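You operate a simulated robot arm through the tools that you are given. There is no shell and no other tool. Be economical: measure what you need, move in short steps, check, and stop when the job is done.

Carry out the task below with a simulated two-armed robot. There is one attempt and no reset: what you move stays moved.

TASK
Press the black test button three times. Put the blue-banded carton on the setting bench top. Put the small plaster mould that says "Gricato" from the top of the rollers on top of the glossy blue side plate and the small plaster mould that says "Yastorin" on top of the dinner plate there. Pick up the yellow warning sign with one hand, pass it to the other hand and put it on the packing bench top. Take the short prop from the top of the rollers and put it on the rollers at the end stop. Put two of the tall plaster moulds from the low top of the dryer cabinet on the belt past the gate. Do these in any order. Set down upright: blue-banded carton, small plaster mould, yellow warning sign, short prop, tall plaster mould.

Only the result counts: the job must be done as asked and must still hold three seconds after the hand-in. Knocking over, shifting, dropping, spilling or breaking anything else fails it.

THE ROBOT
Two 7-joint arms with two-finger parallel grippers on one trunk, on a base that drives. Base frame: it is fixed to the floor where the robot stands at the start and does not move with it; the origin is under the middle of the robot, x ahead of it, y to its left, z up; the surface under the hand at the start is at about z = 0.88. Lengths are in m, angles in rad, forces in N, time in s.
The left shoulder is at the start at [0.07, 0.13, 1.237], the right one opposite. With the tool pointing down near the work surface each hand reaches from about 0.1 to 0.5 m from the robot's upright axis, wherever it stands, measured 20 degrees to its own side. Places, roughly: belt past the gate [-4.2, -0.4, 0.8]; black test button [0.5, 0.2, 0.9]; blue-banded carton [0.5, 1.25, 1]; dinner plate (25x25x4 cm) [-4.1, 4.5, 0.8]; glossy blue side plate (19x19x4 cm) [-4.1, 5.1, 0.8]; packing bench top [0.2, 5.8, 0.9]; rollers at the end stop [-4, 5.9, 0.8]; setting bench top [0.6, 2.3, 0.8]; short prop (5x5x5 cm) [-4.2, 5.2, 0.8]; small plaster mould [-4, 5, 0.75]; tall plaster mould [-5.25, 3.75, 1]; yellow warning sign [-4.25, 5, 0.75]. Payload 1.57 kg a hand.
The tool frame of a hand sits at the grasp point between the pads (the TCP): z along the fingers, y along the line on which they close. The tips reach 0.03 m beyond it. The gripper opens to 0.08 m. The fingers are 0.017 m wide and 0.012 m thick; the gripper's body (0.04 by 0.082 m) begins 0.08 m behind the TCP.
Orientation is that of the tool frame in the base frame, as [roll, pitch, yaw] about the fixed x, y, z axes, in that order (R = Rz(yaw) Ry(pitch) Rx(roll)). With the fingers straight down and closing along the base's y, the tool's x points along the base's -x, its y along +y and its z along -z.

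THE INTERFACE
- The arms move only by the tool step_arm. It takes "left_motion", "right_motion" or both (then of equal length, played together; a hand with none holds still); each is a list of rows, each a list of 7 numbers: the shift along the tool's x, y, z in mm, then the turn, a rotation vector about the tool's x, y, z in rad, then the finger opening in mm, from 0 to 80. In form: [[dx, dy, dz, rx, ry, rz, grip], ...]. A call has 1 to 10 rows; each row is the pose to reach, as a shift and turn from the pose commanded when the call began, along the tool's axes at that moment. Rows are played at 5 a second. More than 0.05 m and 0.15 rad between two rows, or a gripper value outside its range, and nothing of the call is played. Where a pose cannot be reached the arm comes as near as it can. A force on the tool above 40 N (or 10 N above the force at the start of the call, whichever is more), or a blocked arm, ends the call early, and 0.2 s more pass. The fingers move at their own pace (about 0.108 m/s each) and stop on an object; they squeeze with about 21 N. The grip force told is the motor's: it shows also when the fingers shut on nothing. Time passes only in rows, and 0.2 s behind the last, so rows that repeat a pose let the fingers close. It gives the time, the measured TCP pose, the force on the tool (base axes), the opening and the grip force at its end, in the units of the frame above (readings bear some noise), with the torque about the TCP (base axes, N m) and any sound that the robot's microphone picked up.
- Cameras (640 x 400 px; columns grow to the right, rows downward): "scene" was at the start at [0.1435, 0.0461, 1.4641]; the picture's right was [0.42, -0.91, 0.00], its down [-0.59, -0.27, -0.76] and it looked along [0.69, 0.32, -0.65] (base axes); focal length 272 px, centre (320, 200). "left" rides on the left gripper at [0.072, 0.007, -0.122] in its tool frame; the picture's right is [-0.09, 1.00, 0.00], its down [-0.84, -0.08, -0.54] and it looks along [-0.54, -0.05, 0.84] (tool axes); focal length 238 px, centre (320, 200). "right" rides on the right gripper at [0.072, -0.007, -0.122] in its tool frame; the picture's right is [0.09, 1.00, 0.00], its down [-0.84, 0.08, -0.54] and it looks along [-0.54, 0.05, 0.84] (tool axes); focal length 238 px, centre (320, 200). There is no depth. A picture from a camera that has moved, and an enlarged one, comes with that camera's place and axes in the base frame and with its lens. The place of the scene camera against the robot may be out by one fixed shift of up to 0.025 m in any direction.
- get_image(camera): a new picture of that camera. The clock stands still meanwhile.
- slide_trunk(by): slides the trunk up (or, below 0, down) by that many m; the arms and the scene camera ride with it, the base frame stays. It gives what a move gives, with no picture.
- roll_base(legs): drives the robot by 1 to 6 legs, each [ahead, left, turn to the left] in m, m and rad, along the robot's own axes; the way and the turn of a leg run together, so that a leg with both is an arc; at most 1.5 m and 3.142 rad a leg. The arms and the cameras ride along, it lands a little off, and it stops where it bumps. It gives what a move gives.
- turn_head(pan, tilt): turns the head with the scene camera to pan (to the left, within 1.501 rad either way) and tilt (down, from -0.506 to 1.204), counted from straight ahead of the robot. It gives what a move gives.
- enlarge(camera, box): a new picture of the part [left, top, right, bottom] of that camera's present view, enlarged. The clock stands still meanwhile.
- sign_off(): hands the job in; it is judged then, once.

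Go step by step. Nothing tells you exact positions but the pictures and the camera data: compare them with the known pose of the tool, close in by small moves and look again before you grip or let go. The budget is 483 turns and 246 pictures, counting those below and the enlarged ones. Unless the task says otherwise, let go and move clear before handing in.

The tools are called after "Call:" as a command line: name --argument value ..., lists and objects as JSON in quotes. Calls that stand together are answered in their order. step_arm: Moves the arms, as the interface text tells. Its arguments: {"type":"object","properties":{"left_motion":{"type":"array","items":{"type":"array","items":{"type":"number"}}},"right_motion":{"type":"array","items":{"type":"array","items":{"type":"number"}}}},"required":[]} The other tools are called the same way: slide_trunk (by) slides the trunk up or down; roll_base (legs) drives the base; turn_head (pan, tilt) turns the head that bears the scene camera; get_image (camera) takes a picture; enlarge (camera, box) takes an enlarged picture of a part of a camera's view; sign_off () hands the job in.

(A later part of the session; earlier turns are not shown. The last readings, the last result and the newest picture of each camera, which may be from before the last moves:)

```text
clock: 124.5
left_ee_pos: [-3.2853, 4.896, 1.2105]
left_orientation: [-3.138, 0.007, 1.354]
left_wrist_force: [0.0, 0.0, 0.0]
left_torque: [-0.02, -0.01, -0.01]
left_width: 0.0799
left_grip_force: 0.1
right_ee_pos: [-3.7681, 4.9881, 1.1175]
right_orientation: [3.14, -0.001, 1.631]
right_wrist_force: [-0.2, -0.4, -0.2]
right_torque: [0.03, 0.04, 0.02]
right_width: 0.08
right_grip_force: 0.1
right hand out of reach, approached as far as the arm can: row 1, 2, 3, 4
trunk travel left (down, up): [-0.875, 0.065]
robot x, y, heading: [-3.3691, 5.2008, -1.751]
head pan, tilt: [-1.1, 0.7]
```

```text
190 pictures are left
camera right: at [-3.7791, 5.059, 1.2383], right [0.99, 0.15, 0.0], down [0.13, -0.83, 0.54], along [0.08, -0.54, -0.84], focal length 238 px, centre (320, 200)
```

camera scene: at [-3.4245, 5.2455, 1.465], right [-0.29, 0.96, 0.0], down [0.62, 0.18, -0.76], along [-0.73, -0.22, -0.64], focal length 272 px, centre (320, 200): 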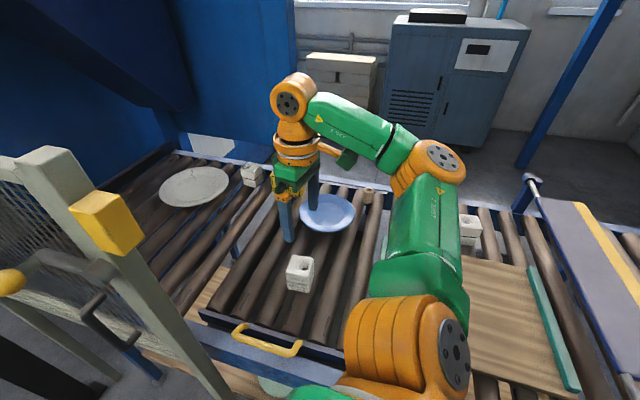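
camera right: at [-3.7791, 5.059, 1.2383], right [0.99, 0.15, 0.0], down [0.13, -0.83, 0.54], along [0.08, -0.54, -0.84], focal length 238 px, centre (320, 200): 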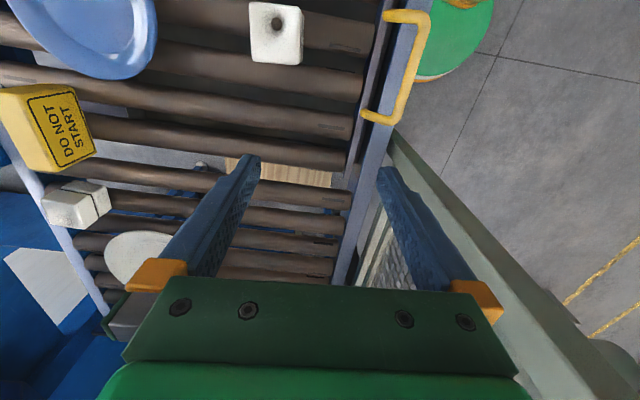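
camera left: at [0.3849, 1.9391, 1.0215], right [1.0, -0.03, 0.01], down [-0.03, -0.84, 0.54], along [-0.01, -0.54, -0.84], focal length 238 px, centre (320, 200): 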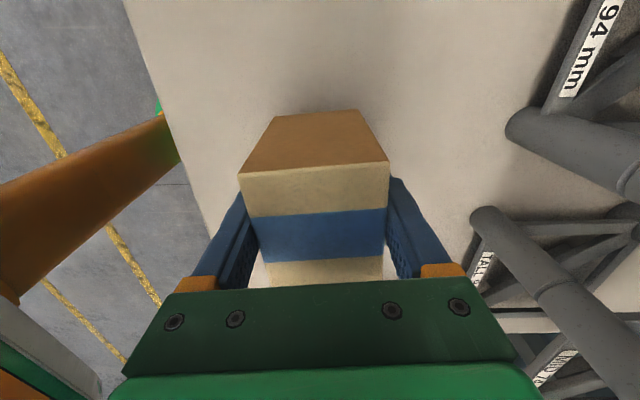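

The hand's turn restricts the reach; with the arm stretched sideways it is more natural to have the camera toward the robot, gripping along y. I turn the hand a quarter the other way.

Call:
step_arm --right_motion '[[0, 0, 0, 0, 0, 0.145, 80], [0, 0, 0, 0, 0, 0.29, 80], [0, 0, 0, 0, 0, 0.435, 80], [0, 0, 0, 0, 0, 0.58, 80], [0, 0, 0, 0, 0, 0.725, 80], [0, 0, 0, 0, 0, 0.87, 80], [0, 0, 0, 0, 0, 1.015, 80], [0, 0, 0, 0, 0, 1.16, 80], [0, 0, 0, 0, 0, 1.305, 80], [0, 0, 0, 0, 0, 1.45, 80]]'

Call:
get_image --camera "right"

Call:
get_image --camera "scene"

```text
clock: 126.7
left_ee_pos: [-3.2831, 4.8968, 1.211]
left_orientation: [-3.138, 0.009, 1.353]
left_wrist_force: [0.2, 0.0, -0.2]
left_torque: [-0.01, 0.0, -0.02]
left_width: 0.0796
left_grip_force: 0.1
right_ee_pos: [-3.7686, 4.9897, 1.1162]
right_orientation: [-3.141, -0.001, 0.179]
right_wrist_force: [0.4, 0.3, 0.4]
right_torque: [0.02, 0.0, -0.01]
right_width: 0.0799
right_grip_force: 0.1
trunk travel left (down, up): [-0.875, 0.065]
robot x, y, heading: [-3.3707, 5.1996, -1.756]
head pan, tilt: [-1.1, 0.7]
```

```text
189 pictures are left
camera right: at [-3.6972, 5.0085, 1.2379], right [0.27, -0.96, 0.0], down [-0.81, -0.22, 0.54], along [-0.52, -0.14, -0.84], focal length 238 px, centre (320, 200)
```

right: 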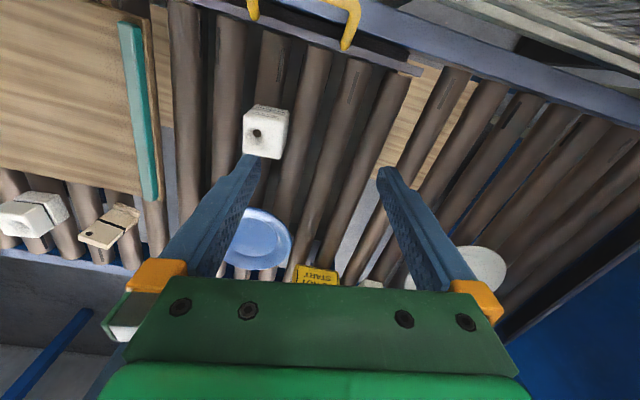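

```text
188 pictures are left
camera scene: at [-3.4435, 5.1368, 1.465], right [-0.29, 0.96, 0.0], down [0.62, 0.18, -0.76], along [-0.73, -0.22, -0.64], focal length 272 px, centre (320, 200)
```

scene: 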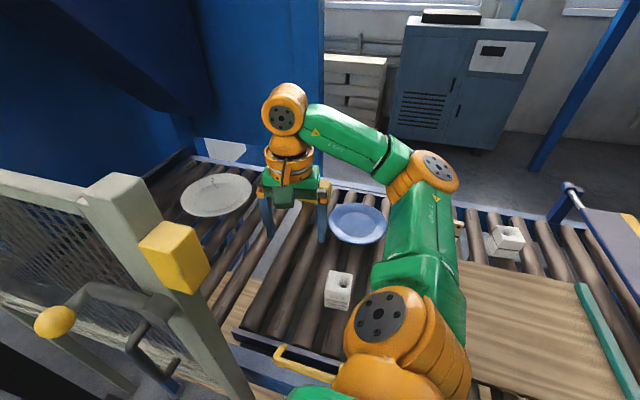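

Good view. I move over the mould at a height and refine.

Call:
step_arm --right_motion '[[-20, -30, 0, 0, 0, 0.05, 80], [-40, -55, 20, 0, 0, 0.1, 80], [-59, -77, 45, 0, 0, 0.114, 80], [-59, -77, 85, 0, 0, 0.114, 80]]'

Call:
enlarge --camera "right" --box '[220, 80, 420, 205]'

```text
clock: 127.7
left_ee_pos: [-3.285, 4.8969, 1.2107]
left_orientation: [-3.139, 0.008, 1.352]
left_wrist_force: [0.0, 0.0, -0.2]
left_torque: [-0.03, -0.01, -0.04]
left_width: 0.0799
left_grip_force: 0.1
right_ee_pos: [-3.8387, 5.0538, 1.0301]
right_orientation: [-3.141, 0.001, 0.066]
right_wrist_force: [-0.4, -0.2, 0.1]
right_torque: [-0.02, 0.0, -0.01]
right_width: 0.0801
right_grip_force: 0.0
trunk travel left (down, up): [-0.875, 0.065]
robot x, y, heading: [-3.372, 5.1994, -1.755]
head pan, tilt: [-1.1, 0.7]
```

```text
3.20 times, centred on (320, 142) of right
camera zoom: at [-3.7672, 5.0654, 1.1517], right [0.16, -0.99, 0.0], down [-0.83, -0.13, 0.54], along [-0.54, -0.09, -0.84], focal length 763 px, centre (320, 384)
```

zoom: 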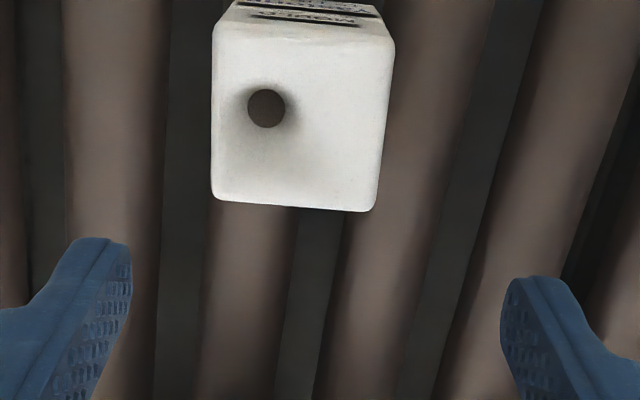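

Centre ≈[−3.845,5.060]. I correct and descend to just above its top.

Call:
step_arm --right_motion '[[-6, -6, 30, 0, 0, -0.02, 80], [-6, -6, 70, 0, 0, -0.02, 80], [-6, -6, 110, 0, 0, -0.02, 80]]'

Call:
get_image --camera "right"

Call:
enlarge --camera "scene" --box '[270, 220, 390, 330]'

```text
clock: 128.5
left_ee_pos: [-3.2843, 4.8966, 1.2113]
left_orientation: [-3.138, 0.009, 1.353]
left_wrist_force: [-0.4, -0.2, 0.8]
left_torque: [-0.03, -0.02, 0.0]
left_width: 0.08
left_grip_force: 0.1
right_ee_pos: [-3.8448, 5.0592, 0.9214]
right_orientation: [-3.14, 0.0, 0.086]
right_wrist_force: [0.3, -0.7, 0.1]
right_torque: [-0.02, 0.0, 0.02]
right_width: 0.0802
right_grip_force: 0.0
trunk travel left (down, up): [-0.875, 0.065]
robot x, y, heading: [-3.3724, 5.199, -1.752]
head pan, tilt: [-1.1, 0.7]
```

```text
186 pictures are left
camera right: at [-3.7731, 5.0718, 1.0432], right [0.18, -0.98, 0.0], down [-0.83, -0.15, 0.54], along [-0.53, -0.1, -0.84], focal length 238 px, centre (320, 200)
```

right: 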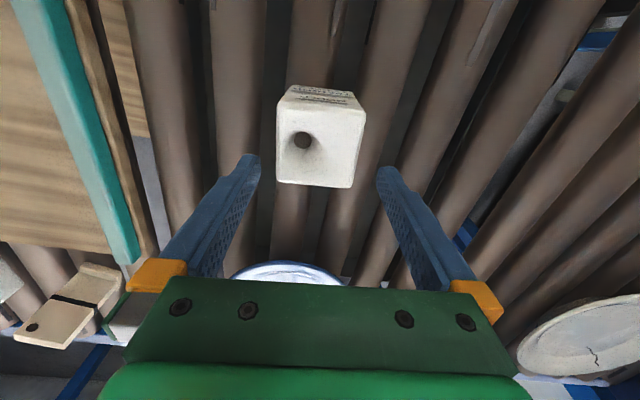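

```text
3.64 times, centred on (330, 275) of scene
camera zoom: at [-3.4442, 5.1361, 1.465], right [-0.29, 0.96, 0.0], down [0.62, 0.19, -0.76], along [-0.73, -0.22, -0.64], focal length 988 px, centre (284, -73)
```

zoom: 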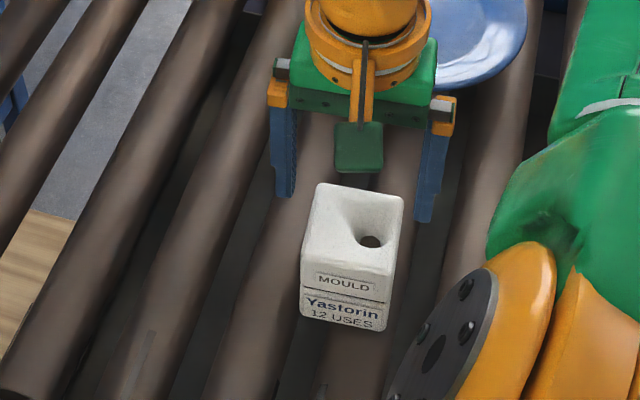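

Well centred. I descend around it in small steps.

Call:
step_arm --right_motion '[[5, 0, 25, 0, 0, 0, 80], [5, 0, 50, 0, 0, 0, 80], [5, 0, 70, 0, 0, 0, 80], [5, 0, 85, 0, 0, 0, 80], [5, 0, 90, 0, 0, 0, 80]]'

Call:
get_image --camera "right"

Call:
get_image --camera "scene"

```text
clock: 129.7
left_ee_pos: [-3.2836, 4.8974, 1.2113]
left_orientation: [-3.138, 0.011, 1.353]
left_wrist_force: [-0.5, -0.1, -0.4]
left_torque: [-0.02, 0.0, 0.0]
left_width: 0.08
left_grip_force: 0.0
right_ee_pos: [-3.841, 5.0617, 0.8303]
right_orientation: [-3.141, 0.0, 0.087]
right_wrist_force: [-0.5, -1.1, 0.4]
right_torque: [0.0, -0.01, -0.04]
right_width: 0.08
right_grip_force: 0.0
trunk travel left (down, up): [-0.875, 0.065]
robot x, y, heading: [-3.3683, 5.2024, -1.75]
head pan, tilt: [-1.1, 0.7]
```

```text
184 pictures are left
camera right: at [-3.769, 5.0735, 0.9522], right [0.18, -0.98, 0.0], down [-0.83, -0.15, 0.54], along [-0.53, -0.1, -0.84], focal length 238 px, centre (320, 200)
```

right: 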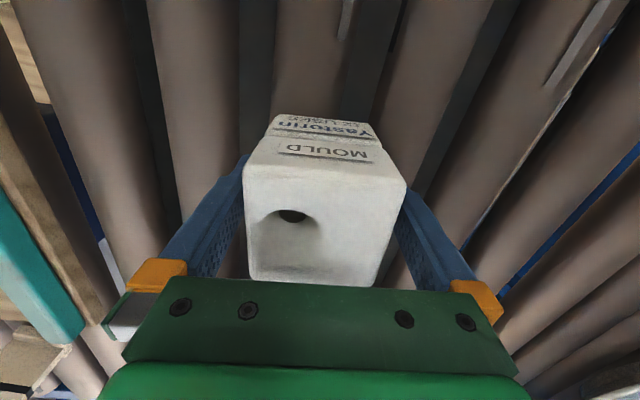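

```text
183 pictures are left
camera scene: at [-3.4437, 5.1366, 1.465], right [-0.29, 0.96, 0.0], down [0.62, 0.18, -0.76], along [-0.73, -0.22, -0.64], focal length 272 px, centre (320, 200)
```

scene: 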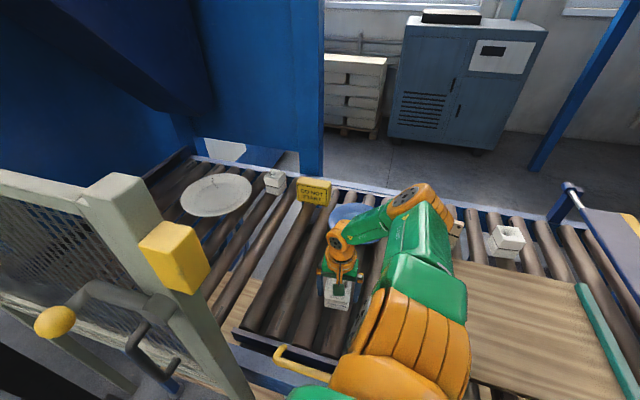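

The mould is between the fingers; I close and lift a bit.

Call:
step_arm --right_motion '[[0, 0, 0, 0, 0, 0, 60], [0, 0, 0, 0, 0, 0, 45], [0, 0, 0, 0, 0, 0, 45]]'

Call:
step_arm --right_motion '[[0, 0, -10, 0, 0, 0, 45], [0, 0, -40, 0, 0, 0, 45], [0, 0, -80, 0, 0, 0, 45], [0, 0, -120, 0, 0, 0, 45], [0, 0, -160, 0, 0, 0, 45]]'

Call:
get_image --camera "right"

```text
clock: 130.5
left_ee_pos: [-3.283, 4.8982, 1.2104]
left_orientation: [-3.138, 0.009, 1.352]
left_wrist_force: [0.3, -0.3, -0.3]
left_torque: [0.0, 0.0, -0.02]
left_width: 0.08
left_grip_force: 0.1
right_ee_pos: [-3.84, 5.0615, 0.8302]
right_orientation: [3.14, 0.001, 0.087]
right_wrist_force: [-0.7, 0.1, 0.6]
right_torque: [0.03, 0.02, -0.06]
right_width: 0.0619
right_grip_force: 21.2
trunk travel left (down, up): [-0.875, 0.065]
robot x, y, heading: [-3.3712, 5.2017, -1.751]
head pan, tilt: [-1.1, 0.7]
```

```text
clock: 131.7
left_ee_pos: [-3.2839, 4.8968, 1.2104]
left_orientation: [-3.14, 0.01, 1.353]
left_wrist_force: [0.6, 0.2, -1.5]
left_torque: [0.02, 0.02, 0.0]
left_width: 0.0798
left_grip_force: 0.1
right_ee_pos: [-3.8418, 5.0616, 0.9918]
right_orientation: [-3.141, 0.001, 0.086]
right_wrist_force: [-0.1, 0.4, -4.4]
right_torque: [0.02, 0.02, 0.05]
right_width: 0.062
right_grip_force: 21.3
trunk travel left (down, up): [-0.875, 0.065]
robot x, y, heading: [-3.3708, 5.2015, -1.748]
head pan, tilt: [-1.1, 0.7]
```

```text
182 pictures are left
camera right: at [-3.7697, 5.0735, 1.1137], right [0.18, -0.98, 0.0], down [-0.83, -0.15, 0.54], along [-0.53, -0.1, -0.84], focal length 238 px, centre (320, 200)
```

right: 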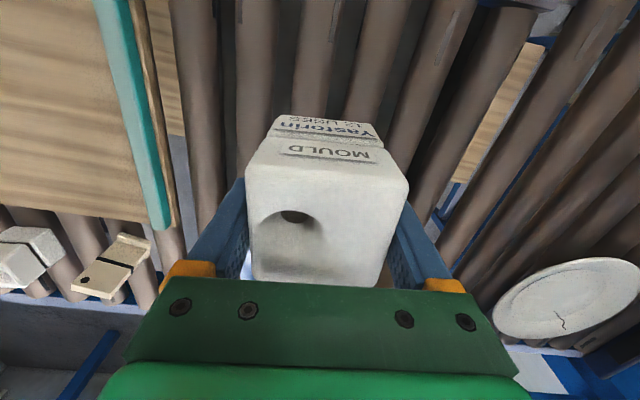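

Held firmly. I raise it, back away from the gate post first, then pull out to the left.

Call:
step_arm --right_motion '[[0, 0, -30, 0, 0, 0, 45], [0, 0, -60, 0, 0, 0, 45], [0, 0, -90, 0, 0, 0, 45], [0, 0, -120, 0, 0, 0, 45]]'

Call:
roll_base --legs '[[-0.28, 0, 0], [0, 0.55, 0]]'

Call:
turn_head --pan -0.3 --tilt 0.45

Call:
get_image --camera "scene"

```text
clock: 132.7
left_ee_pos: [-3.2845, 4.8973, 1.211]
left_orientation: [-3.138, 0.009, 1.355]
left_wrist_force: [1.0, -0.3, -0.2]
left_torque: [0.03, 0.0, 0.0]
left_width: 0.08
left_grip_force: 0.1
right_ee_pos: [-3.8411, 5.0629, 1.1118]
right_orientation: [-3.14, -0.002, 0.087]
right_wrist_force: [0.1, 0.8, -2.7]
right_torque: [0.01, 0.03, -0.01]
right_width: 0.0618
right_grip_force: 20.9
trunk travel left (down, up): [-0.875, 0.065]
robot x, y, heading: [-3.3649, 5.1984, -1.751]
head pan, tilt: [-1.1, 0.7]
```

```text
clock: 137.3
left_ee_pos: [-2.7141, 5.0812, 1.2106]
left_orientation: [-3.141, 0.009, 1.355]
left_wrist_force: [-0.2, -1.0, 0.4]
left_torque: [0.02, -0.02, 0.0]
left_width: 0.08
left_grip_force: 0.0
right_ee_pos: [-3.2687, 5.2449, 1.1093]
right_orientation: [-3.141, -0.001, 0.086]
right_wrist_force: [-0.2, 0.1, -2.2]
right_torque: [0.0, -0.01, 0.0]
right_width: 0.0618
right_grip_force: 20.8
trunk travel left (down, up): [-0.875, 0.065]
robot x, y, heading: [-2.7918, 5.3841, -1.75]
head pan, tilt: [-1.1, 0.7]
```

```text
clock: 138.4
left_ee_pos: [-2.7108, 5.0813, 1.2117]
left_orientation: [-3.14, 0.009, 1.355]
left_wrist_force: [0.6, -0.2, -0.7]
left_torque: [-0.02, 0.01, 0.03]
left_width: 0.0801
left_grip_force: 0.1
right_ee_pos: [-3.2674, 5.2461, 1.1106]
right_orientation: [-3.141, 0.0, 0.087]
right_wrist_force: [-0.6, 0.3, -3.5]
right_torque: [-0.01, 0.05, 0.02]
right_width: 0.0617
right_grip_force: 20.4
trunk travel left (down, up): [-0.875, 0.065]
robot x, y, heading: [-2.7928, 5.3847, -1.744]
head pan, tilt: [-0.3, 0.45]
```

```text
181 pictures are left
camera scene: at [-2.8323, 5.2634, 1.4871], right [-0.89, 0.46, 0.0], down [0.2, 0.39, -0.9], along [-0.41, -0.8, -0.44], focal length 272 px, centre (320, 200)
```

scene: 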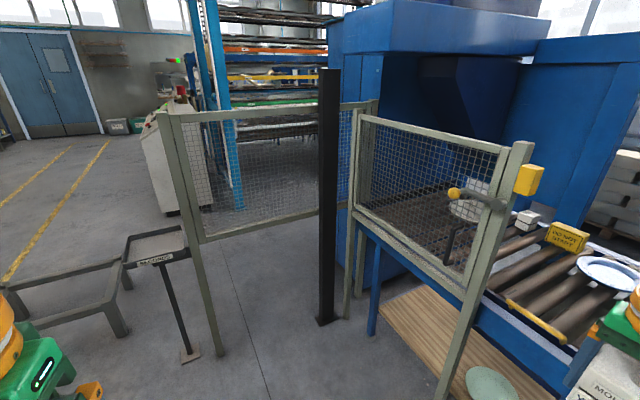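

The way to the far side leads back through the aisle and a corridor at y≈2.4–3.5 between the rack and the dryer. First I tuck the right hand with the mould in front of me.

Call:
step_arm --right_motion '[[28, 18, -6, 0, 0, -0.131, 45], [57, 36, -12, 0, 0, -0.262, 45], [85, 54, -18, 0, 0, -0.393, 45], [113, 72, -24, 0, 0, -0.524, 45], [142, 90, -30, 0, 0, -0.655, 45], [170, 107, -36, 0, 0, -0.786, 45], [198, 125, -42, 0, 0, -0.917, 45], [227, 143, -48, 0, 0, -1.048, 45], [255, 161, -54, 0, 0, -1.179, 45], [283, 179, -60, 0, 0, -1.31, 45]]'

Call:
get_image --camera "scene"

```text
clock: 140.7
left_ee_pos: [-2.7089, 5.0791, 1.2105]
left_orientation: [-3.136, 0.006, 1.354]
left_wrist_force: [0.2, -0.6, -0.2]
left_torque: [0.06, 0.03, -0.04]
left_width: 0.0801
left_grip_force: 0.2
right_ee_pos: [-2.9689, 5.0909, 1.169]
right_orientation: [-3.141, -0.006, 1.4]
right_wrist_force: [0.3, -0.2, -3.1]
right_torque: [0.0, 0.01, 0.01]
right_width: 0.0617
right_grip_force: 21.4
trunk travel left (down, up): [-0.875, 0.065]
robot x, y, heading: [-2.7996, 5.3789, -1.753]
head pan, tilt: [-0.3, 0.45]
```

```text
180 pictures are left
camera scene: at [-2.83, 5.2609, 1.487], right [-0.89, 0.46, 0.0], down [0.2, 0.39, -0.9], along [-0.41, -0.8, -0.44], focal length 272 px, centre (320, 200)
```

scene: 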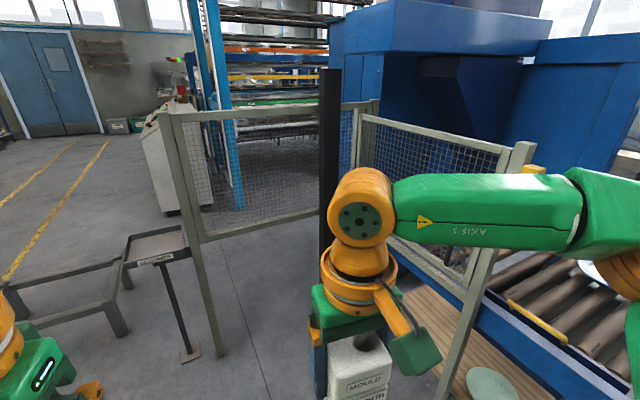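

I drive out to the aisle and down to y≈2.8.

Call:
roll_base --legs '[[0.5, 0, 0], [0, 1.45, 0], [0, 0.15, 0.182], [1.4, 0, 0], [0.35, 0, 0]]'

Call:
turn_head --pan -1.45 --tilt 0.35

Call:
get_image --camera "scene"

```text
clock: 159.9
left_ee_pos: [-1.1209, 2.6214, 1.2105]
left_orientation: [-3.139, 0.011, 1.535]
left_wrist_force: [0.6, 0.6, -0.4]
left_torque: [-0.04, -0.01, 0.01]
left_width: 0.0801
left_grip_force: 0.1
right_ee_pos: [-1.3782, 2.5859, 1.1709]
right_orientation: [3.14, 0.002, 1.581]
right_wrist_force: [-1.4, 0.3, -2.7]
right_torque: [0.0, -0.02, -0.01]
right_width: 0.062
right_grip_force: 21.7
trunk travel left (down, up): [-0.875, 0.065]
robot x, y, heading: [-1.2592, 2.9023, -1.568]
head pan, tilt: [-0.3, 0.45]
```

```text
clock: 161.3
left_ee_pos: [-1.1205, 2.6197, 1.2112]
left_orientation: [-3.136, 0.01, 1.536]
left_wrist_force: [-0.3, 0.7, -0.5]
left_torque: [0.01, 0.0, 0.0]
left_width: 0.08
left_grip_force: 0.0
right_ee_pos: [-1.3792, 2.5836, 1.1695]
right_orientation: [3.139, -0.001, 1.579]
right_wrist_force: [-0.5, 0.4, -2.5]
right_torque: [0.01, 0.01, -0.04]
right_width: 0.0618
right_grip_force: 20.8
trunk travel left (down, up): [-0.875, 0.065]
robot x, y, heading: [-1.2623, 2.8973, -1.57]
head pan, tilt: [-1.45, 0.351]
```

```text
179 pictures are left
camera scene: at [-1.336, 2.85, 1.4964], right [-0.12, 0.99, 0.0], down [0.34, 0.04, -0.94], along [-0.93, -0.12, -0.34], focal length 272 px, centre (320, 200)
```

scene: 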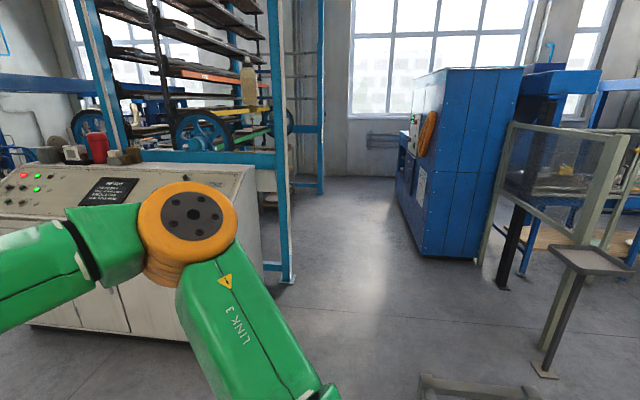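

The corridor is clear (y 2.3–3.5). I turn to face −x and drive along it to x≈−5.4.

Call:
roll_base --legs '[[0, 0, -1.57], [1.45, 0, 0], [1.45, 0, 0], [1.2, 0, 0]]'

Call:
turn_head --pan -1.1 --tilt 0.35

Call:
get_image --camera "scene"

```text
clock: 184.8
left_ee_pos: [-5.6378, 2.5977, 1.2101]
left_orientation: [-3.139, 0.009, 0.015]
left_wrist_force: [0.4, 0.1, -0.2]
left_torque: [-0.03, 0.0, -0.03]
left_width: 0.08
left_grip_force: 0.1
right_ee_pos: [-5.6859, 2.8523, 1.1699]
right_orientation: [-3.142, 0.0, 0.059]
right_wrist_force: [-0.6, -0.6, -3.2]
right_torque: [0.01, 0.05, -0.01]
right_width: 0.062
right_grip_force: 21.1
trunk travel left (down, up): [-0.875, 0.065]
robot x, y, heading: [-5.3594, 2.7499, -3.091]
head pan, tilt: [-1.45, 0.351]
```

```text
clock: 185.6
left_ee_pos: [-5.6395, 2.5981, 1.2108]
left_orientation: [-3.137, 0.01, 0.015]
left_wrist_force: [0.3, -0.2, 0.1]
left_torque: [0.0, -0.01, -0.01]
left_width: 0.0798
left_grip_force: 0.0
right_ee_pos: [-5.6875, 2.8531, 1.1683]
right_orientation: [-3.141, 0.0, 0.059]
right_wrist_force: [-0.6, -0.5, -3.3]
right_torque: [0.04, 0.01, 0.01]
right_width: 0.0619
right_grip_force: 20.9
trunk travel left (down, up): [-0.875, 0.065]
robot x, y, heading: [-5.362, 2.7507, -3.086]
head pan, tilt: [-1.1, 0.351]
```

```text
178 pictures are left
camera scene: at [-5.4445, 2.8395, 1.4963], right [0.87, 0.5, 0.0], down [0.17, -0.3, -0.94], along [-0.47, 0.81, -0.34], focal length 272 px, centre (320, 200)
```

scene: 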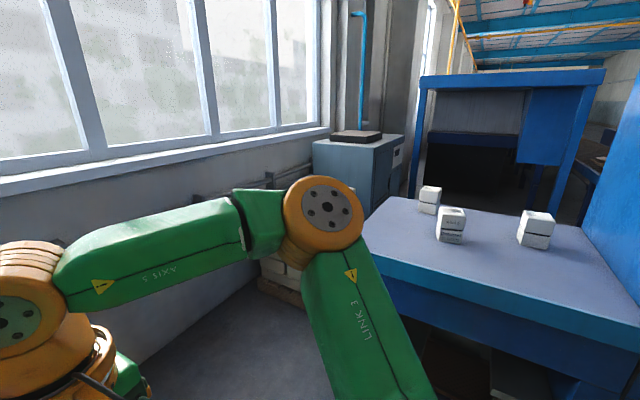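

Three tall moulds stand on the low top. I turn to face +y, strafe left to x≈−6.0 where there is a passage between the low cabinet and the wall, and look.

Call:
roll_base --legs '[[0, 0, -1.626], [0, 0.63, 0]]'

Call:
turn_head --pan 0.0 --tilt 0.5

Call:
get_image --camera "scene"

```text
clock: 193.1
left_ee_pos: [-6.1185, 3.0495, 1.2119]
left_orientation: [-3.141, 0.009, -1.632]
left_wrist_force: [0.8, 0.5, 0.5]
left_torque: [0.04, 0.01, 0.01]
left_width: 0.08
left_grip_force: 0.1
right_ee_pos: [-5.8592, 3.0797, 1.1696]
right_orientation: [3.14, 0.001, -1.589]
right_wrist_force: [-0.1, 0.4, -2.8]
right_torque: [-0.02, 0.03, 0.0]
right_width: 0.0618
right_grip_force: 21.1
trunk travel left (down, up): [-0.875, 0.065]
robot x, y, heading: [-5.9857, 2.7637, 1.549]
head pan, tilt: [-1.1, 0.351]
```

```text
clock: 194.4
left_ee_pos: [-6.1203, 3.0503, 1.2112]
left_orientation: [-3.139, 0.009, -1.631]
left_wrist_force: [-0.4, 0.3, -0.4]
left_torque: [0.0, 0.0, 0.05]
left_width: 0.0801
left_grip_force: 0.0
right_ee_pos: [-5.8608, 3.0789, 1.1691]
right_orientation: [3.141, 0.0, -1.588]
right_wrist_force: [0.7, 0.5, -3.0]
right_torque: [0.01, 0.0, -0.01]
right_width: 0.0619
right_grip_force: 21.2
trunk travel left (down, up): [-0.875, 0.065]
robot x, y, heading: [-5.9873, 2.7666, 1.551]
head pan, tilt: [0.0, 0.499]
```

```text
177 pictures are left
camera scene: at [-5.9682, 2.9173, 1.4827], right [1.0, -0.02, 0.0], down [-0.01, -0.48, -0.88], along [0.02, 0.88, -0.48], focal length 272 px, centre (320, 200)
```

scene: 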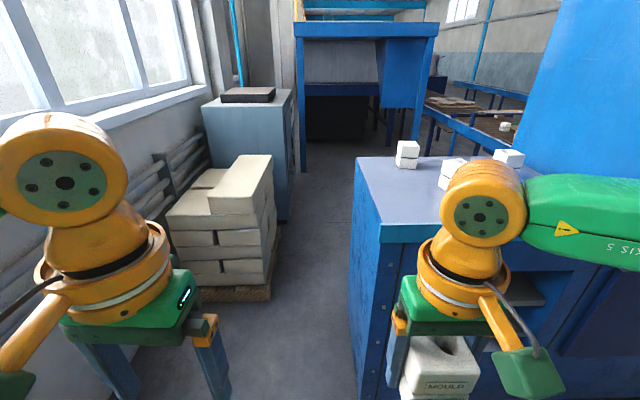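

The passage is about 0.5 m wide at x≈−6.27…−5.77, tight for my base. I go ahead a little and measure it with the hand camera.

Call:
roll_base --legs '[[0.4, 0, 0.02]]'

Call:
turn_head --pan 0.0 --tilt 0.95

Call:
get_image --camera "scene"

Call:
get_image --camera "left"

```text
clock: 197.0
left_ee_pos: [-6.1202, 3.4572, 1.2111]
left_orientation: [-3.139, 0.012, -1.612]
left_wrist_force: [-0.1, -0.4, -1.0]
left_torque: [0.02, 0.0, 0.01]
left_width: 0.0799
left_grip_force: 0.0
right_ee_pos: [-5.8631, 3.4906, 1.1696]
right_orientation: [3.141, 0.003, -1.568]
right_wrist_force: [0.1, 0.0, -4.2]
right_torque: [0.02, 0.0, 0.0]
right_width: 0.0619
right_grip_force: 21.2
trunk travel left (down, up): [-0.875, 0.065]
robot x, y, heading: [-5.9836, 3.1743, 1.568]
head pan, tilt: [0.0, 0.499]
```

```text
clock: 197.9
left_ee_pos: [-6.1216, 3.4603, 1.2106]
left_orientation: [-3.139, 0.008, -1.612]
left_wrist_force: [0.4, -0.5, -0.1]
left_torque: [0.0, 0.03, -0.02]
left_width: 0.08
left_grip_force: 0.1
right_ee_pos: [-5.8619, 3.4944, 1.1689]
right_orientation: [-3.141, -0.002, -1.568]
right_wrist_force: [-0.5, -0.3, -3.7]
right_torque: [0.0, 0.01, 0.02]
right_width: 0.0622
right_grip_force: 21.1
trunk travel left (down, up): [-0.875, 0.065]
robot x, y, heading: [-5.9828, 3.178, 1.566]
head pan, tilt: [0.0, 0.949]
```

```text
176 pictures are left
camera scene: at [-5.9661, 3.3109, 1.4452], right [1.0, 0.0, 0.0], down [0.0, -0.81, -0.58], along [0.0, 0.58, -0.81], focal length 272 px, centre (320, 200)
```

scene: 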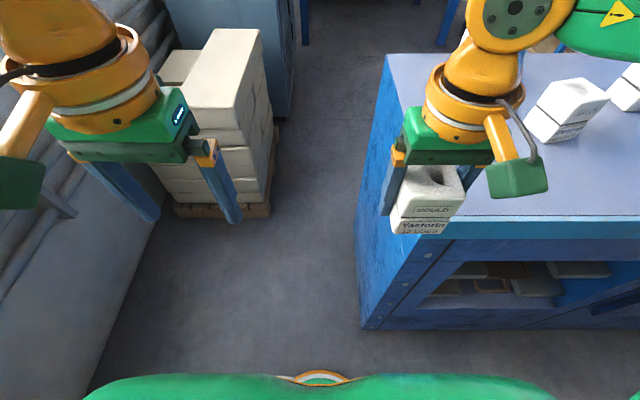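

```text
175 pictures are left
camera left: at [-6.1314, 3.3873, 1.3327], right [-0.99, 0.13, 0.0], down [0.11, 0.83, 0.55], along [0.07, 0.54, -0.84], focal length 238 px, centre (320, 200)
```

left: 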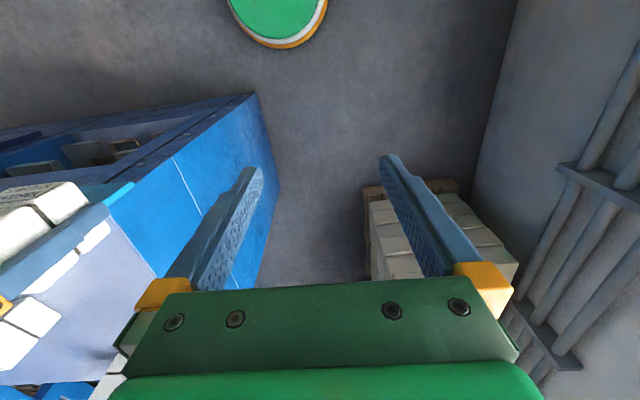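

The gap is about 0.50 m and my base about 0.42 m across. I centre on x≈−6.03 and creep through in short legs, checking the pose.

Call:
roll_base --legs '[[0.1, 0.042, 0.004]]'

```text
clock: 199.1
left_ee_pos: [-6.1608, 3.5539, 1.2129]
left_orientation: [-3.14, 0.015, -1.609]
left_wrist_force: [-0.3, -0.4, 0.1]
left_torque: [0.02, 0.01, 0.03]
left_width: 0.0799
left_grip_force: 0.1
right_ee_pos: [-5.9009, 3.5887, 1.1706]
right_orientation: [3.14, 0.003, -1.566]
right_wrist_force: [0.0, -1.4, -2.9]
right_torque: [0.04, 0.03, 0.01]
right_width: 0.0619
right_grip_force: 21.5
trunk travel left (down, up): [-0.875, 0.065]
robot x, y, heading: [-6.026, 3.2786, 1.57]
head pan, tilt: [0.0, 0.949]
```

Call:
roll_base --legs '[[0.35, 0, 0]]'

Call:
get_image --camera "left"

```text
clock: 201.3
left_ee_pos: [-6.1639, 3.9036, 1.2118]
left_orientation: [-3.136, 0.01, -1.605]
left_wrist_force: [0.3, -0.4, 0.7]
left_torque: [0.01, -0.01, 0.01]
left_width: 0.0801
left_grip_force: 0.1
right_ee_pos: [-5.906, 3.9382, 1.17]
right_orientation: [3.142, 0.001, -1.562]
right_wrist_force: [-0.1, 0.0, -2.7]
right_torque: [0.02, -0.01, -0.01]
right_width: 0.0618
right_grip_force: 20.7
trunk travel left (down, up): [-0.875, 0.065]
robot x, y, heading: [-6.0251, 3.6235, 1.575]
head pan, tilt: [0.0, 0.949]
```

```text
174 pictures are left
camera left: at [-6.1743, 3.8302, 1.3333], right [-0.99, 0.13, 0.0], down [0.1, 0.83, 0.55], along [0.07, 0.55, -0.83], focal length 238 px, centre (320, 200)
```

left: 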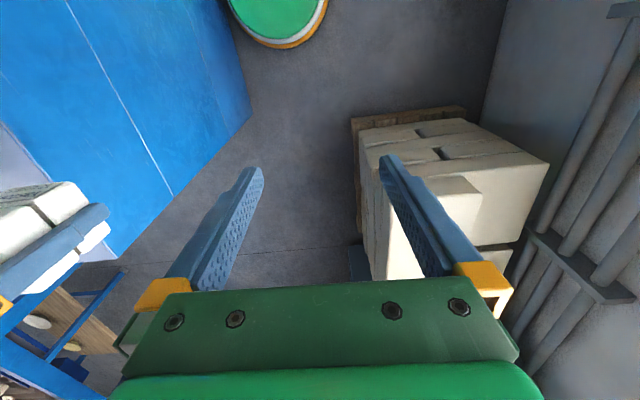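

The low cabinet ends at y≈4.15, just where the pallet begins, so there is room. I go on ahead 0.82.

Call:
roll_base --legs '[[0.4, 0, -0.005], [0.42, 0, 0]]'

Call:
turn_head --pan -0.8 --tilt 0.6

Call:
get_image --camera "scene"

```text
clock: 206.0
left_ee_pos: [-6.1554, 4.7257, 1.2124]
left_orientation: [-3.138, 0.01, -1.621]
left_wrist_force: [0.2, -0.1, -0.5]
left_torque: [0.04, 0.0, 0.0]
left_width: 0.08
left_grip_force: 0.1
right_ee_pos: [-5.8963, 4.7582, 1.1702]
right_orientation: [3.14, 0.002, -1.578]
right_wrist_force: [-0.3, 0.1, -3.3]
right_torque: [-0.01, -0.04, 0.06]
right_width: 0.0619
right_grip_force: 21.5
trunk travel left (down, up): [-0.875, 0.065]
robot x, y, heading: [-6.0196, 4.4467, 1.561]
head pan, tilt: [0.0, 0.949]
```

```text
clock: 207.1
left_ee_pos: [-6.1549, 4.729, 1.211]
left_orientation: [-3.138, 0.01, -1.622]
left_wrist_force: [-0.6, -0.9, 0.3]
left_torque: [0.01, 0.01, -0.03]
left_width: 0.0799
left_grip_force: 0.1
right_ee_pos: [-5.897, 4.7592, 1.17]
right_orientation: [-3.141, 0.0, -1.578]
right_wrist_force: [-0.3, 0.3, -2.3]
right_torque: [0.02, -0.01, -0.01]
right_width: 0.0618
right_grip_force: 20.7
trunk travel left (down, up): [-0.875, 0.065]
robot x, y, heading: [-6.0184, 4.4443, 1.56]
head pan, tilt: [-0.799, 0.6]
```

```text
173 pictures are left
camera scene: at [-5.939, 4.5663, 1.4735], right [0.69, -0.73, 0.0], down [-0.41, -0.39, -0.82], along [0.6, 0.57, -0.57], focal length 272 px, centre (320, 200)
```

scene: 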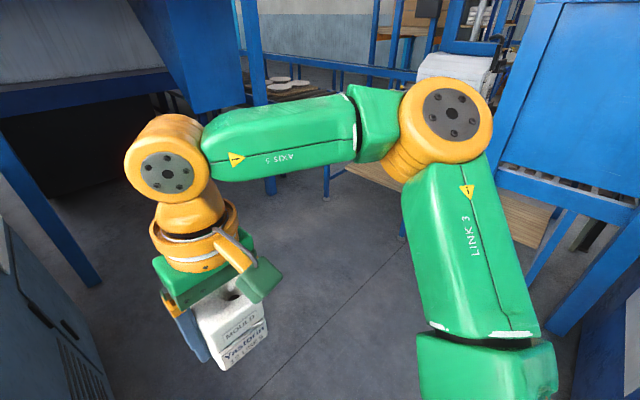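

I turn to face +x here (free floor) and look at the conveyor from the far side.

Call:
roll_base --legs '[[0.05, 0, 0], [0, 0, -1.56], [0.5, 0, 0]]'

Call:
turn_head --pan 0.0 --tilt 0.5

Call:
get_image --camera "scene"

```text
clock: 214.3
left_ee_pos: [-5.2484, 4.6439, 1.2112]
left_orientation: [-3.137, 0.011, 3.119]
left_wrist_force: [0.2, -0.8, -0.1]
left_torque: [0.02, -0.01, -0.02]
left_width: 0.08
left_grip_force: 0.0
right_ee_pos: [-5.2101, 4.3862, 1.1706]
right_orientation: [3.141, 0.0, -3.12]
right_wrist_force: [0.1, -0.8, -3.6]
right_torque: [-0.02, -0.01, -0.02]
right_width: 0.062
right_grip_force: 21.7
trunk travel left (down, up): [-0.875, 0.065]
robot x, y, heading: [-5.5262, 4.5011, 0.012]
head pan, tilt: [-0.799, 0.6]
```

```text
clock: 215.5
left_ee_pos: [-5.2476, 4.6443, 1.2116]
left_orientation: [-3.139, 0.009, 3.119]
left_wrist_force: [0.1, -1.0, -0.1]
left_torque: [0.02, -0.02, 0.0]
left_width: 0.0798
left_grip_force: 0.0
right_ee_pos: [-5.2085, 4.3853, 1.1695]
right_orientation: [-3.14, -0.003, -3.121]
right_wrist_force: [0.5, -0.8, -3.0]
right_torque: [-0.02, -0.05, 0.03]
right_width: 0.0618
right_grip_force: 20.8
trunk travel left (down, up): [-0.875, 0.065]
robot x, y, heading: [-5.5261, 4.5044, 0.016]
head pan, tilt: [0.0, 0.499]
```

```text
172 pictures are left
camera scene: at [-5.3692, 4.5139, 1.4827], right [0.01, -1.0, 0.0], down [-0.48, -0.01, -0.88], along [0.88, 0.01, -0.48], focal length 272 px, centre (320, 200)
```

scene: 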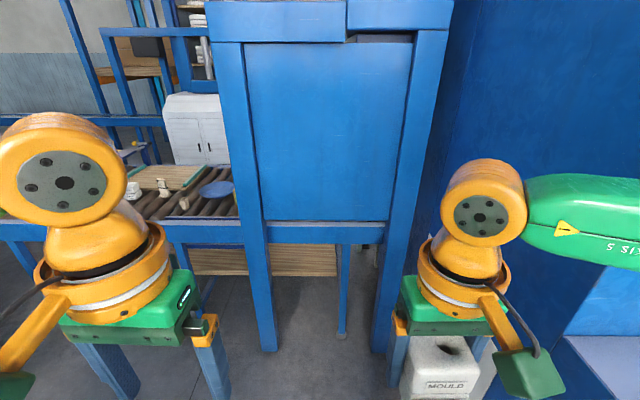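

A blue panel screens the conveyor from behind for y≈4.2–4.84; beyond it the rollers are open. I go to y≈5.25 and look from there.

Call:
roll_base --legs '[[0, 0.8, -0.016], [0.35, 0, 0]]'

Call:
turn_head --pan -0.35 --tilt 0.6

Call:
get_image --camera "scene"

Call:
get_image --camera "left"

```text
clock: 221.6
left_ee_pos: [-4.8976, 5.4254, 1.2126]
left_orientation: [-3.138, 0.012, 3.093]
left_wrist_force: [-0.9, -0.5, -0.1]
left_torque: [-0.01, -0.03, 0.03]
left_width: 0.08
left_grip_force: 0.0
right_ee_pos: [-4.8663, 5.1691, 1.1693]
right_orientation: [3.14, 0.001, 3.138]
right_wrist_force: [0.2, 0.4, -3.2]
right_torque: [0.01, -0.03, -0.04]
right_width: 0.0617
right_grip_force: 20.8
trunk travel left (down, up): [-0.875, 0.065]
robot x, y, heading: [-5.1827, 5.2889, -0.015]
head pan, tilt: [0.0, 0.499]
```

```text
clock: 222.4
left_ee_pos: [-4.8953, 5.4269, 1.2118]
left_orientation: [-3.137, 0.007, 3.095]
left_wrist_force: [0.7, 0.0, 0.1]
left_torque: [0.02, -0.02, -0.01]
left_width: 0.0798
left_grip_force: 0.1
right_ee_pos: [-4.8639, 5.1687, 1.17]
right_orientation: [3.141, -0.003, 3.139]
right_wrist_force: [0.1, -0.6, -2.8]
right_torque: [0.01, -0.02, 0.01]
right_width: 0.0621
right_grip_force: 21.3
trunk travel left (down, up): [-0.875, 0.065]
robot x, y, heading: [-5.179, 5.291, -0.011]
head pan, tilt: [-0.351, 0.6]
```

```text
171 pictures are left
camera scene: at [-5.0293, 5.2694, 1.4735], right [-0.35, -0.94, 0.0], down [-0.53, 0.2, -0.82], along [0.77, -0.29, -0.57], focal length 272 px, centre (320, 200)
```

scene: 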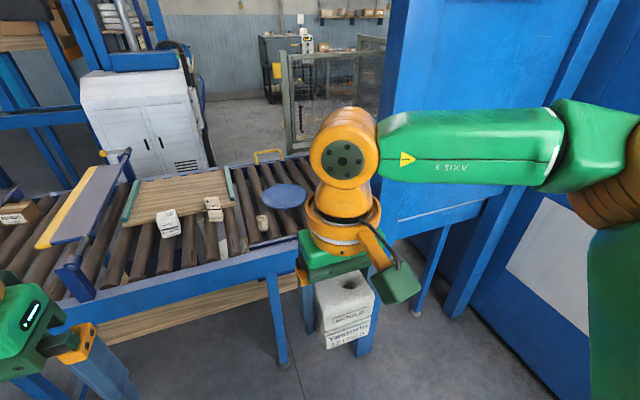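

```text
170 pictures are left
camera left: at [-4.9684, 5.4365, 1.3328], right [0.14, 0.99, 0.0], down [0.83, -0.12, 0.55], along [0.54, -0.08, -0.84], focal length 238 px, centre (320, 200)
```

left: 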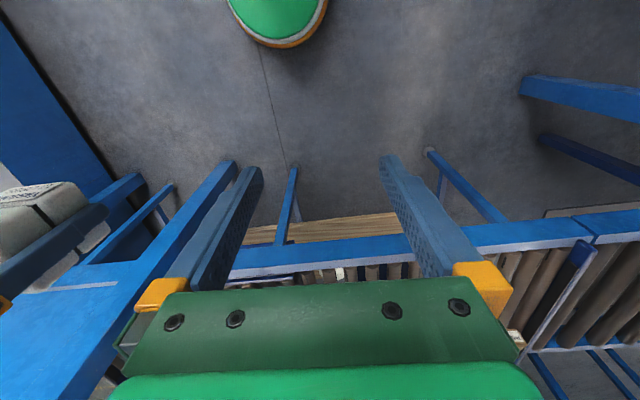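

From here I see the blue plate, short prop, a white mould near the board and more. I enlarge to read labels.

Call:
enlarge --camera "scene" --box '[100, 150, 320, 290]'

```text
2.86 times, centred on (210, 220) of scene
camera zoom: at [-5.0293, 5.2694, 1.4735], right [-0.35, -0.94, 0.0], down [-0.53, 0.2, -0.82], along [0.77, -0.29, -0.57], focal length 776 px, centre (634, 143)
```

zoom: 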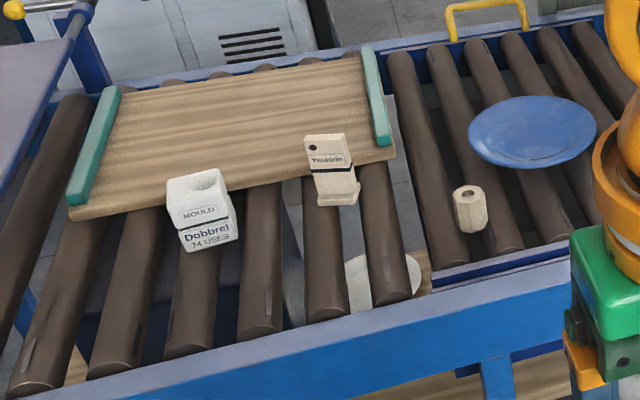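

The white one near the board says “Dobbrel”; so Gricato must be the mould near the dinner plate, behind the panel. My plan: set the Yastorin mould temporarily on the dryer's low top, work the rollers with the left hand from behind, then re-grip it with a tilted left hand for the far dinner plate. I drive to the back of the low top.

Call:
roll_base --legs '[[-0.37, 0, 0], [0, -0.4, 0], [0, 0, -1.558], [0.3, 0, 0]]'

Call:
turn_head --pan 0.0 --tilt 0.75

Call:
get_image --camera "scene"

```text
clock: 232.2
left_ee_pos: [-5.3887, 4.3235, 1.2116]
left_orientation: [-3.139, 0.011, 1.585]
left_wrist_force: [-0.2, 0.2, -0.9]
left_torque: [-0.01, -0.02, -0.02]
left_width: 0.08
left_grip_force: 0.0
right_ee_pos: [-5.6454, 4.2751, 1.1704]
right_orientation: [-3.141, 0.003, 1.627]
right_wrist_force: [1.0, 0.2, -2.7]
right_torque: [0.01, -0.05, 0.01]
right_width: 0.0622
right_grip_force: 21.5
trunk travel left (down, up): [-0.875, 0.065]
robot x, y, heading: [-5.5405, 4.5912, -1.518]
head pan, tilt: [-0.351, 0.6]
```

```text
clock: 233.1
left_ee_pos: [-5.3883, 4.3206, 1.2114]
left_orientation: [-3.138, 0.008, 1.584]
left_wrist_force: [0.1, -0.7, -0.5]
left_torque: [-0.03, -0.01, 0.01]
left_width: 0.0801
left_grip_force: 0.0
right_ee_pos: [-5.6449, 4.2731, 1.1689]
right_orientation: [3.141, -0.002, 1.629]
right_wrist_force: [-0.3, -0.5, -3.3]
right_torque: [0.01, 0.03, -0.02]
right_width: 0.0617
right_grip_force: 20.7
trunk travel left (down, up): [-0.875, 0.065]
robot x, y, heading: [-5.5385, 4.5972, -1.526]
head pan, tilt: [0.0, 0.75]
```

```text
168 pictures are left
camera scene: at [-5.518, 4.4731, 1.4607], right [-1.0, -0.05, 0.0], down [-0.03, 0.68, -0.73], along [0.04, -0.73, -0.68], focal length 272 px, centre (320, 200)
```

scene: 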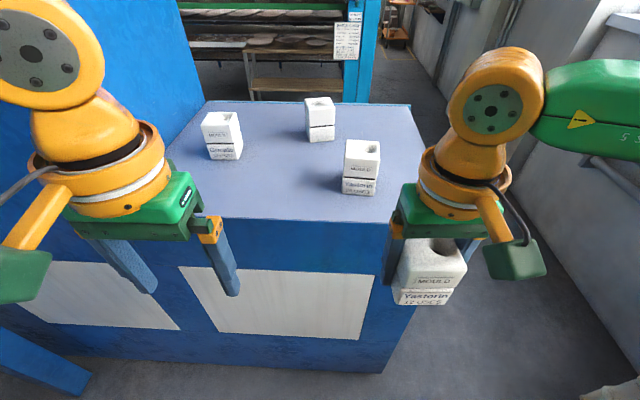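

The low top is crowded and far for reach; a better temporary spot is the free roller place at ≈[−4.28,5.36]. I go back there, facing +x.

Call:
roll_base --legs '[[-0.25, 0, 0], [0, 0, 1.52], [0, 0.63, 0.0], [0.72, 0, 0]]'

Call:
get_image --camera "scene"

Call:
get_image --camera "right"

```text
clock: 245.3
left_ee_pos: [-4.5753, 5.643, 1.211]
left_orientation: [-3.139, 0.011, 3.127]
left_wrist_force: [0.0, 0.1, -0.1]
left_torque: [-0.03, -0.02, 0.01]
left_width: 0.0798
left_grip_force: 0.0
right_ee_pos: [-4.5355, 5.3839, 1.1699]
right_orientation: [-3.14, 0.001, -3.114]
right_wrist_force: [1.1, 0.1, -3.2]
right_torque: [0.0, 0.0, 0.0]
right_width: 0.062
right_grip_force: 21.5
trunk travel left (down, up): [-0.875, 0.065]
robot x, y, heading: [-4.8531, 5.5007, 0.022]
head pan, tilt: [0.0, 0.75]
```

```text
167 pictures are left
camera scene: at [-4.7062, 5.511, 1.4609], right [0.02, -1.0, 0.0], down [-0.68, -0.01, -0.73], along [0.73, 0.02, -0.68], focal length 272 px, centre (320, 200)
```

scene: 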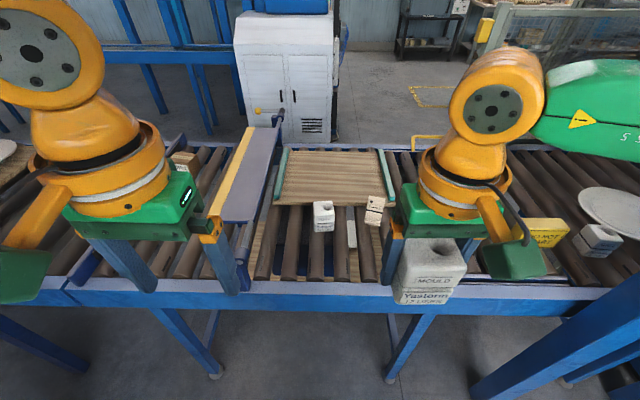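

```text
166 pictures are left
camera right: at [-4.6074, 5.3758, 1.2921], right [-0.12, 0.99, 0.0], down [0.83, 0.1, 0.54], along [0.54, 0.07, -0.84], focal length 238 px, centre (320, 200)
```

right: 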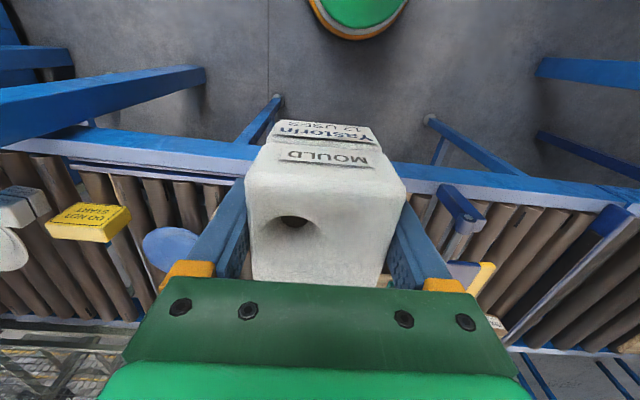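

All items are visible from here. I go ahead 0.19 and lower the Yastorin mould onto the free rollers at ≈[−4.28,5.36].

Call:
roll_base --legs '[[0.19, 0, -0.02]]'

Call:
step_arm --right_motion '[[-20, -10, 30, 0, 0, 0, 45], [-40, -20, 60, 0, 0, 0, 45], [-65, -25, 85, 0, 0, 0, 45], [-65, -25, 130, 0, 0, 0, 45], [-65, -25, 175, 0, 0, 0, 45], [-65, -25, 220, 0, 0, 0, 45], [-65, -25, 260, 0, 0, 0, 45]]'

Call:
get_image --camera "scene"

Call:
get_image --camera "right"

```text
clock: 246.8
left_ee_pos: [-4.3844, 5.637, 1.2121]
left_orientation: [-3.137, 0.012, 3.103]
left_wrist_force: [-0.7, 0.5, -0.2]
left_torque: [-0.03, -0.05, 0.03]
left_width: 0.08
left_grip_force: 0.1
right_ee_pos: [-4.3502, 5.3785, 1.17]
right_orientation: [3.141, 0.001, -3.135]
right_wrist_force: [-0.2, 0.0, -2.6]
right_torque: [0.01, -0.07, -0.02]
right_width: 0.0619
right_grip_force: 21.4
trunk travel left (down, up): [-0.875, 0.065]
robot x, y, heading: [-4.6641, 5.4989, -0.001]
head pan, tilt: [0.0, 0.75]
```

```text
clock: 248.4
left_ee_pos: [-4.3809, 5.6372, 1.2108]
left_orientation: [-3.14, 0.008, 3.103]
left_wrist_force: [0.5, 0.1, 0.2]
left_torque: [0.0, 0.02, -0.05]
left_width: 0.0803
left_grip_force: 0.2
right_ee_pos: [-4.31, 5.3217, 0.9534]
right_orientation: [3.139, -0.002, -3.136]
right_wrist_force: [0.1, 0.1, -3.1]
right_torque: [0.02, -0.03, 0.03]
right_width: 0.0621
right_grip_force: 21.3
right hand out of reach, approached as far as the arm can: row 5, 6, 7
trunk travel left (down, up): [-0.875, 0.065]
robot x, y, heading: [-4.6631, 5.4994, -0.001]
head pan, tilt: [0.0, 0.75]
```

```text
165 pictures are left
camera scene: at [-4.5134, 5.5094, 1.4607], right [0.0, -1.0, 0.0], down [-0.68, 0.0, -0.73], along [0.73, 0.0, -0.68], focal length 272 px, centre (320, 200)
```

scene: 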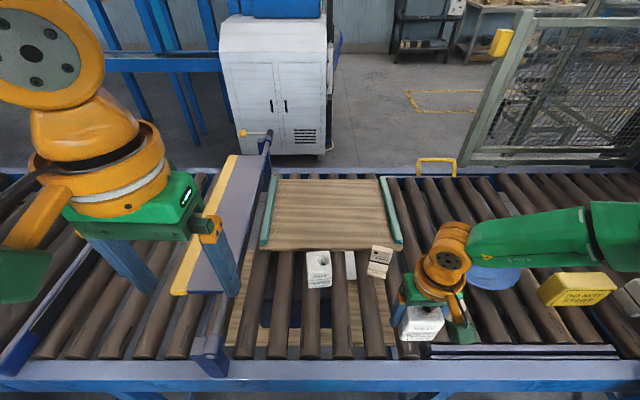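

```text
164 pictures are left
camera right: at [-4.3812, 5.3146, 1.075], right [-0.1, 1.0, 0.0], down [0.84, 0.08, 0.54], along [0.54, 0.05, -0.84], focal length 238 px, centre (320, 200)
```

right: 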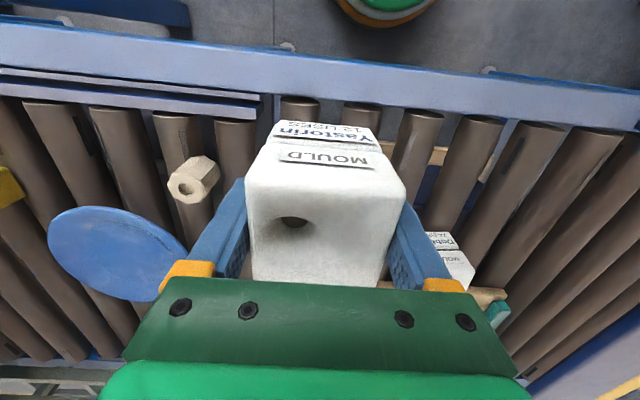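

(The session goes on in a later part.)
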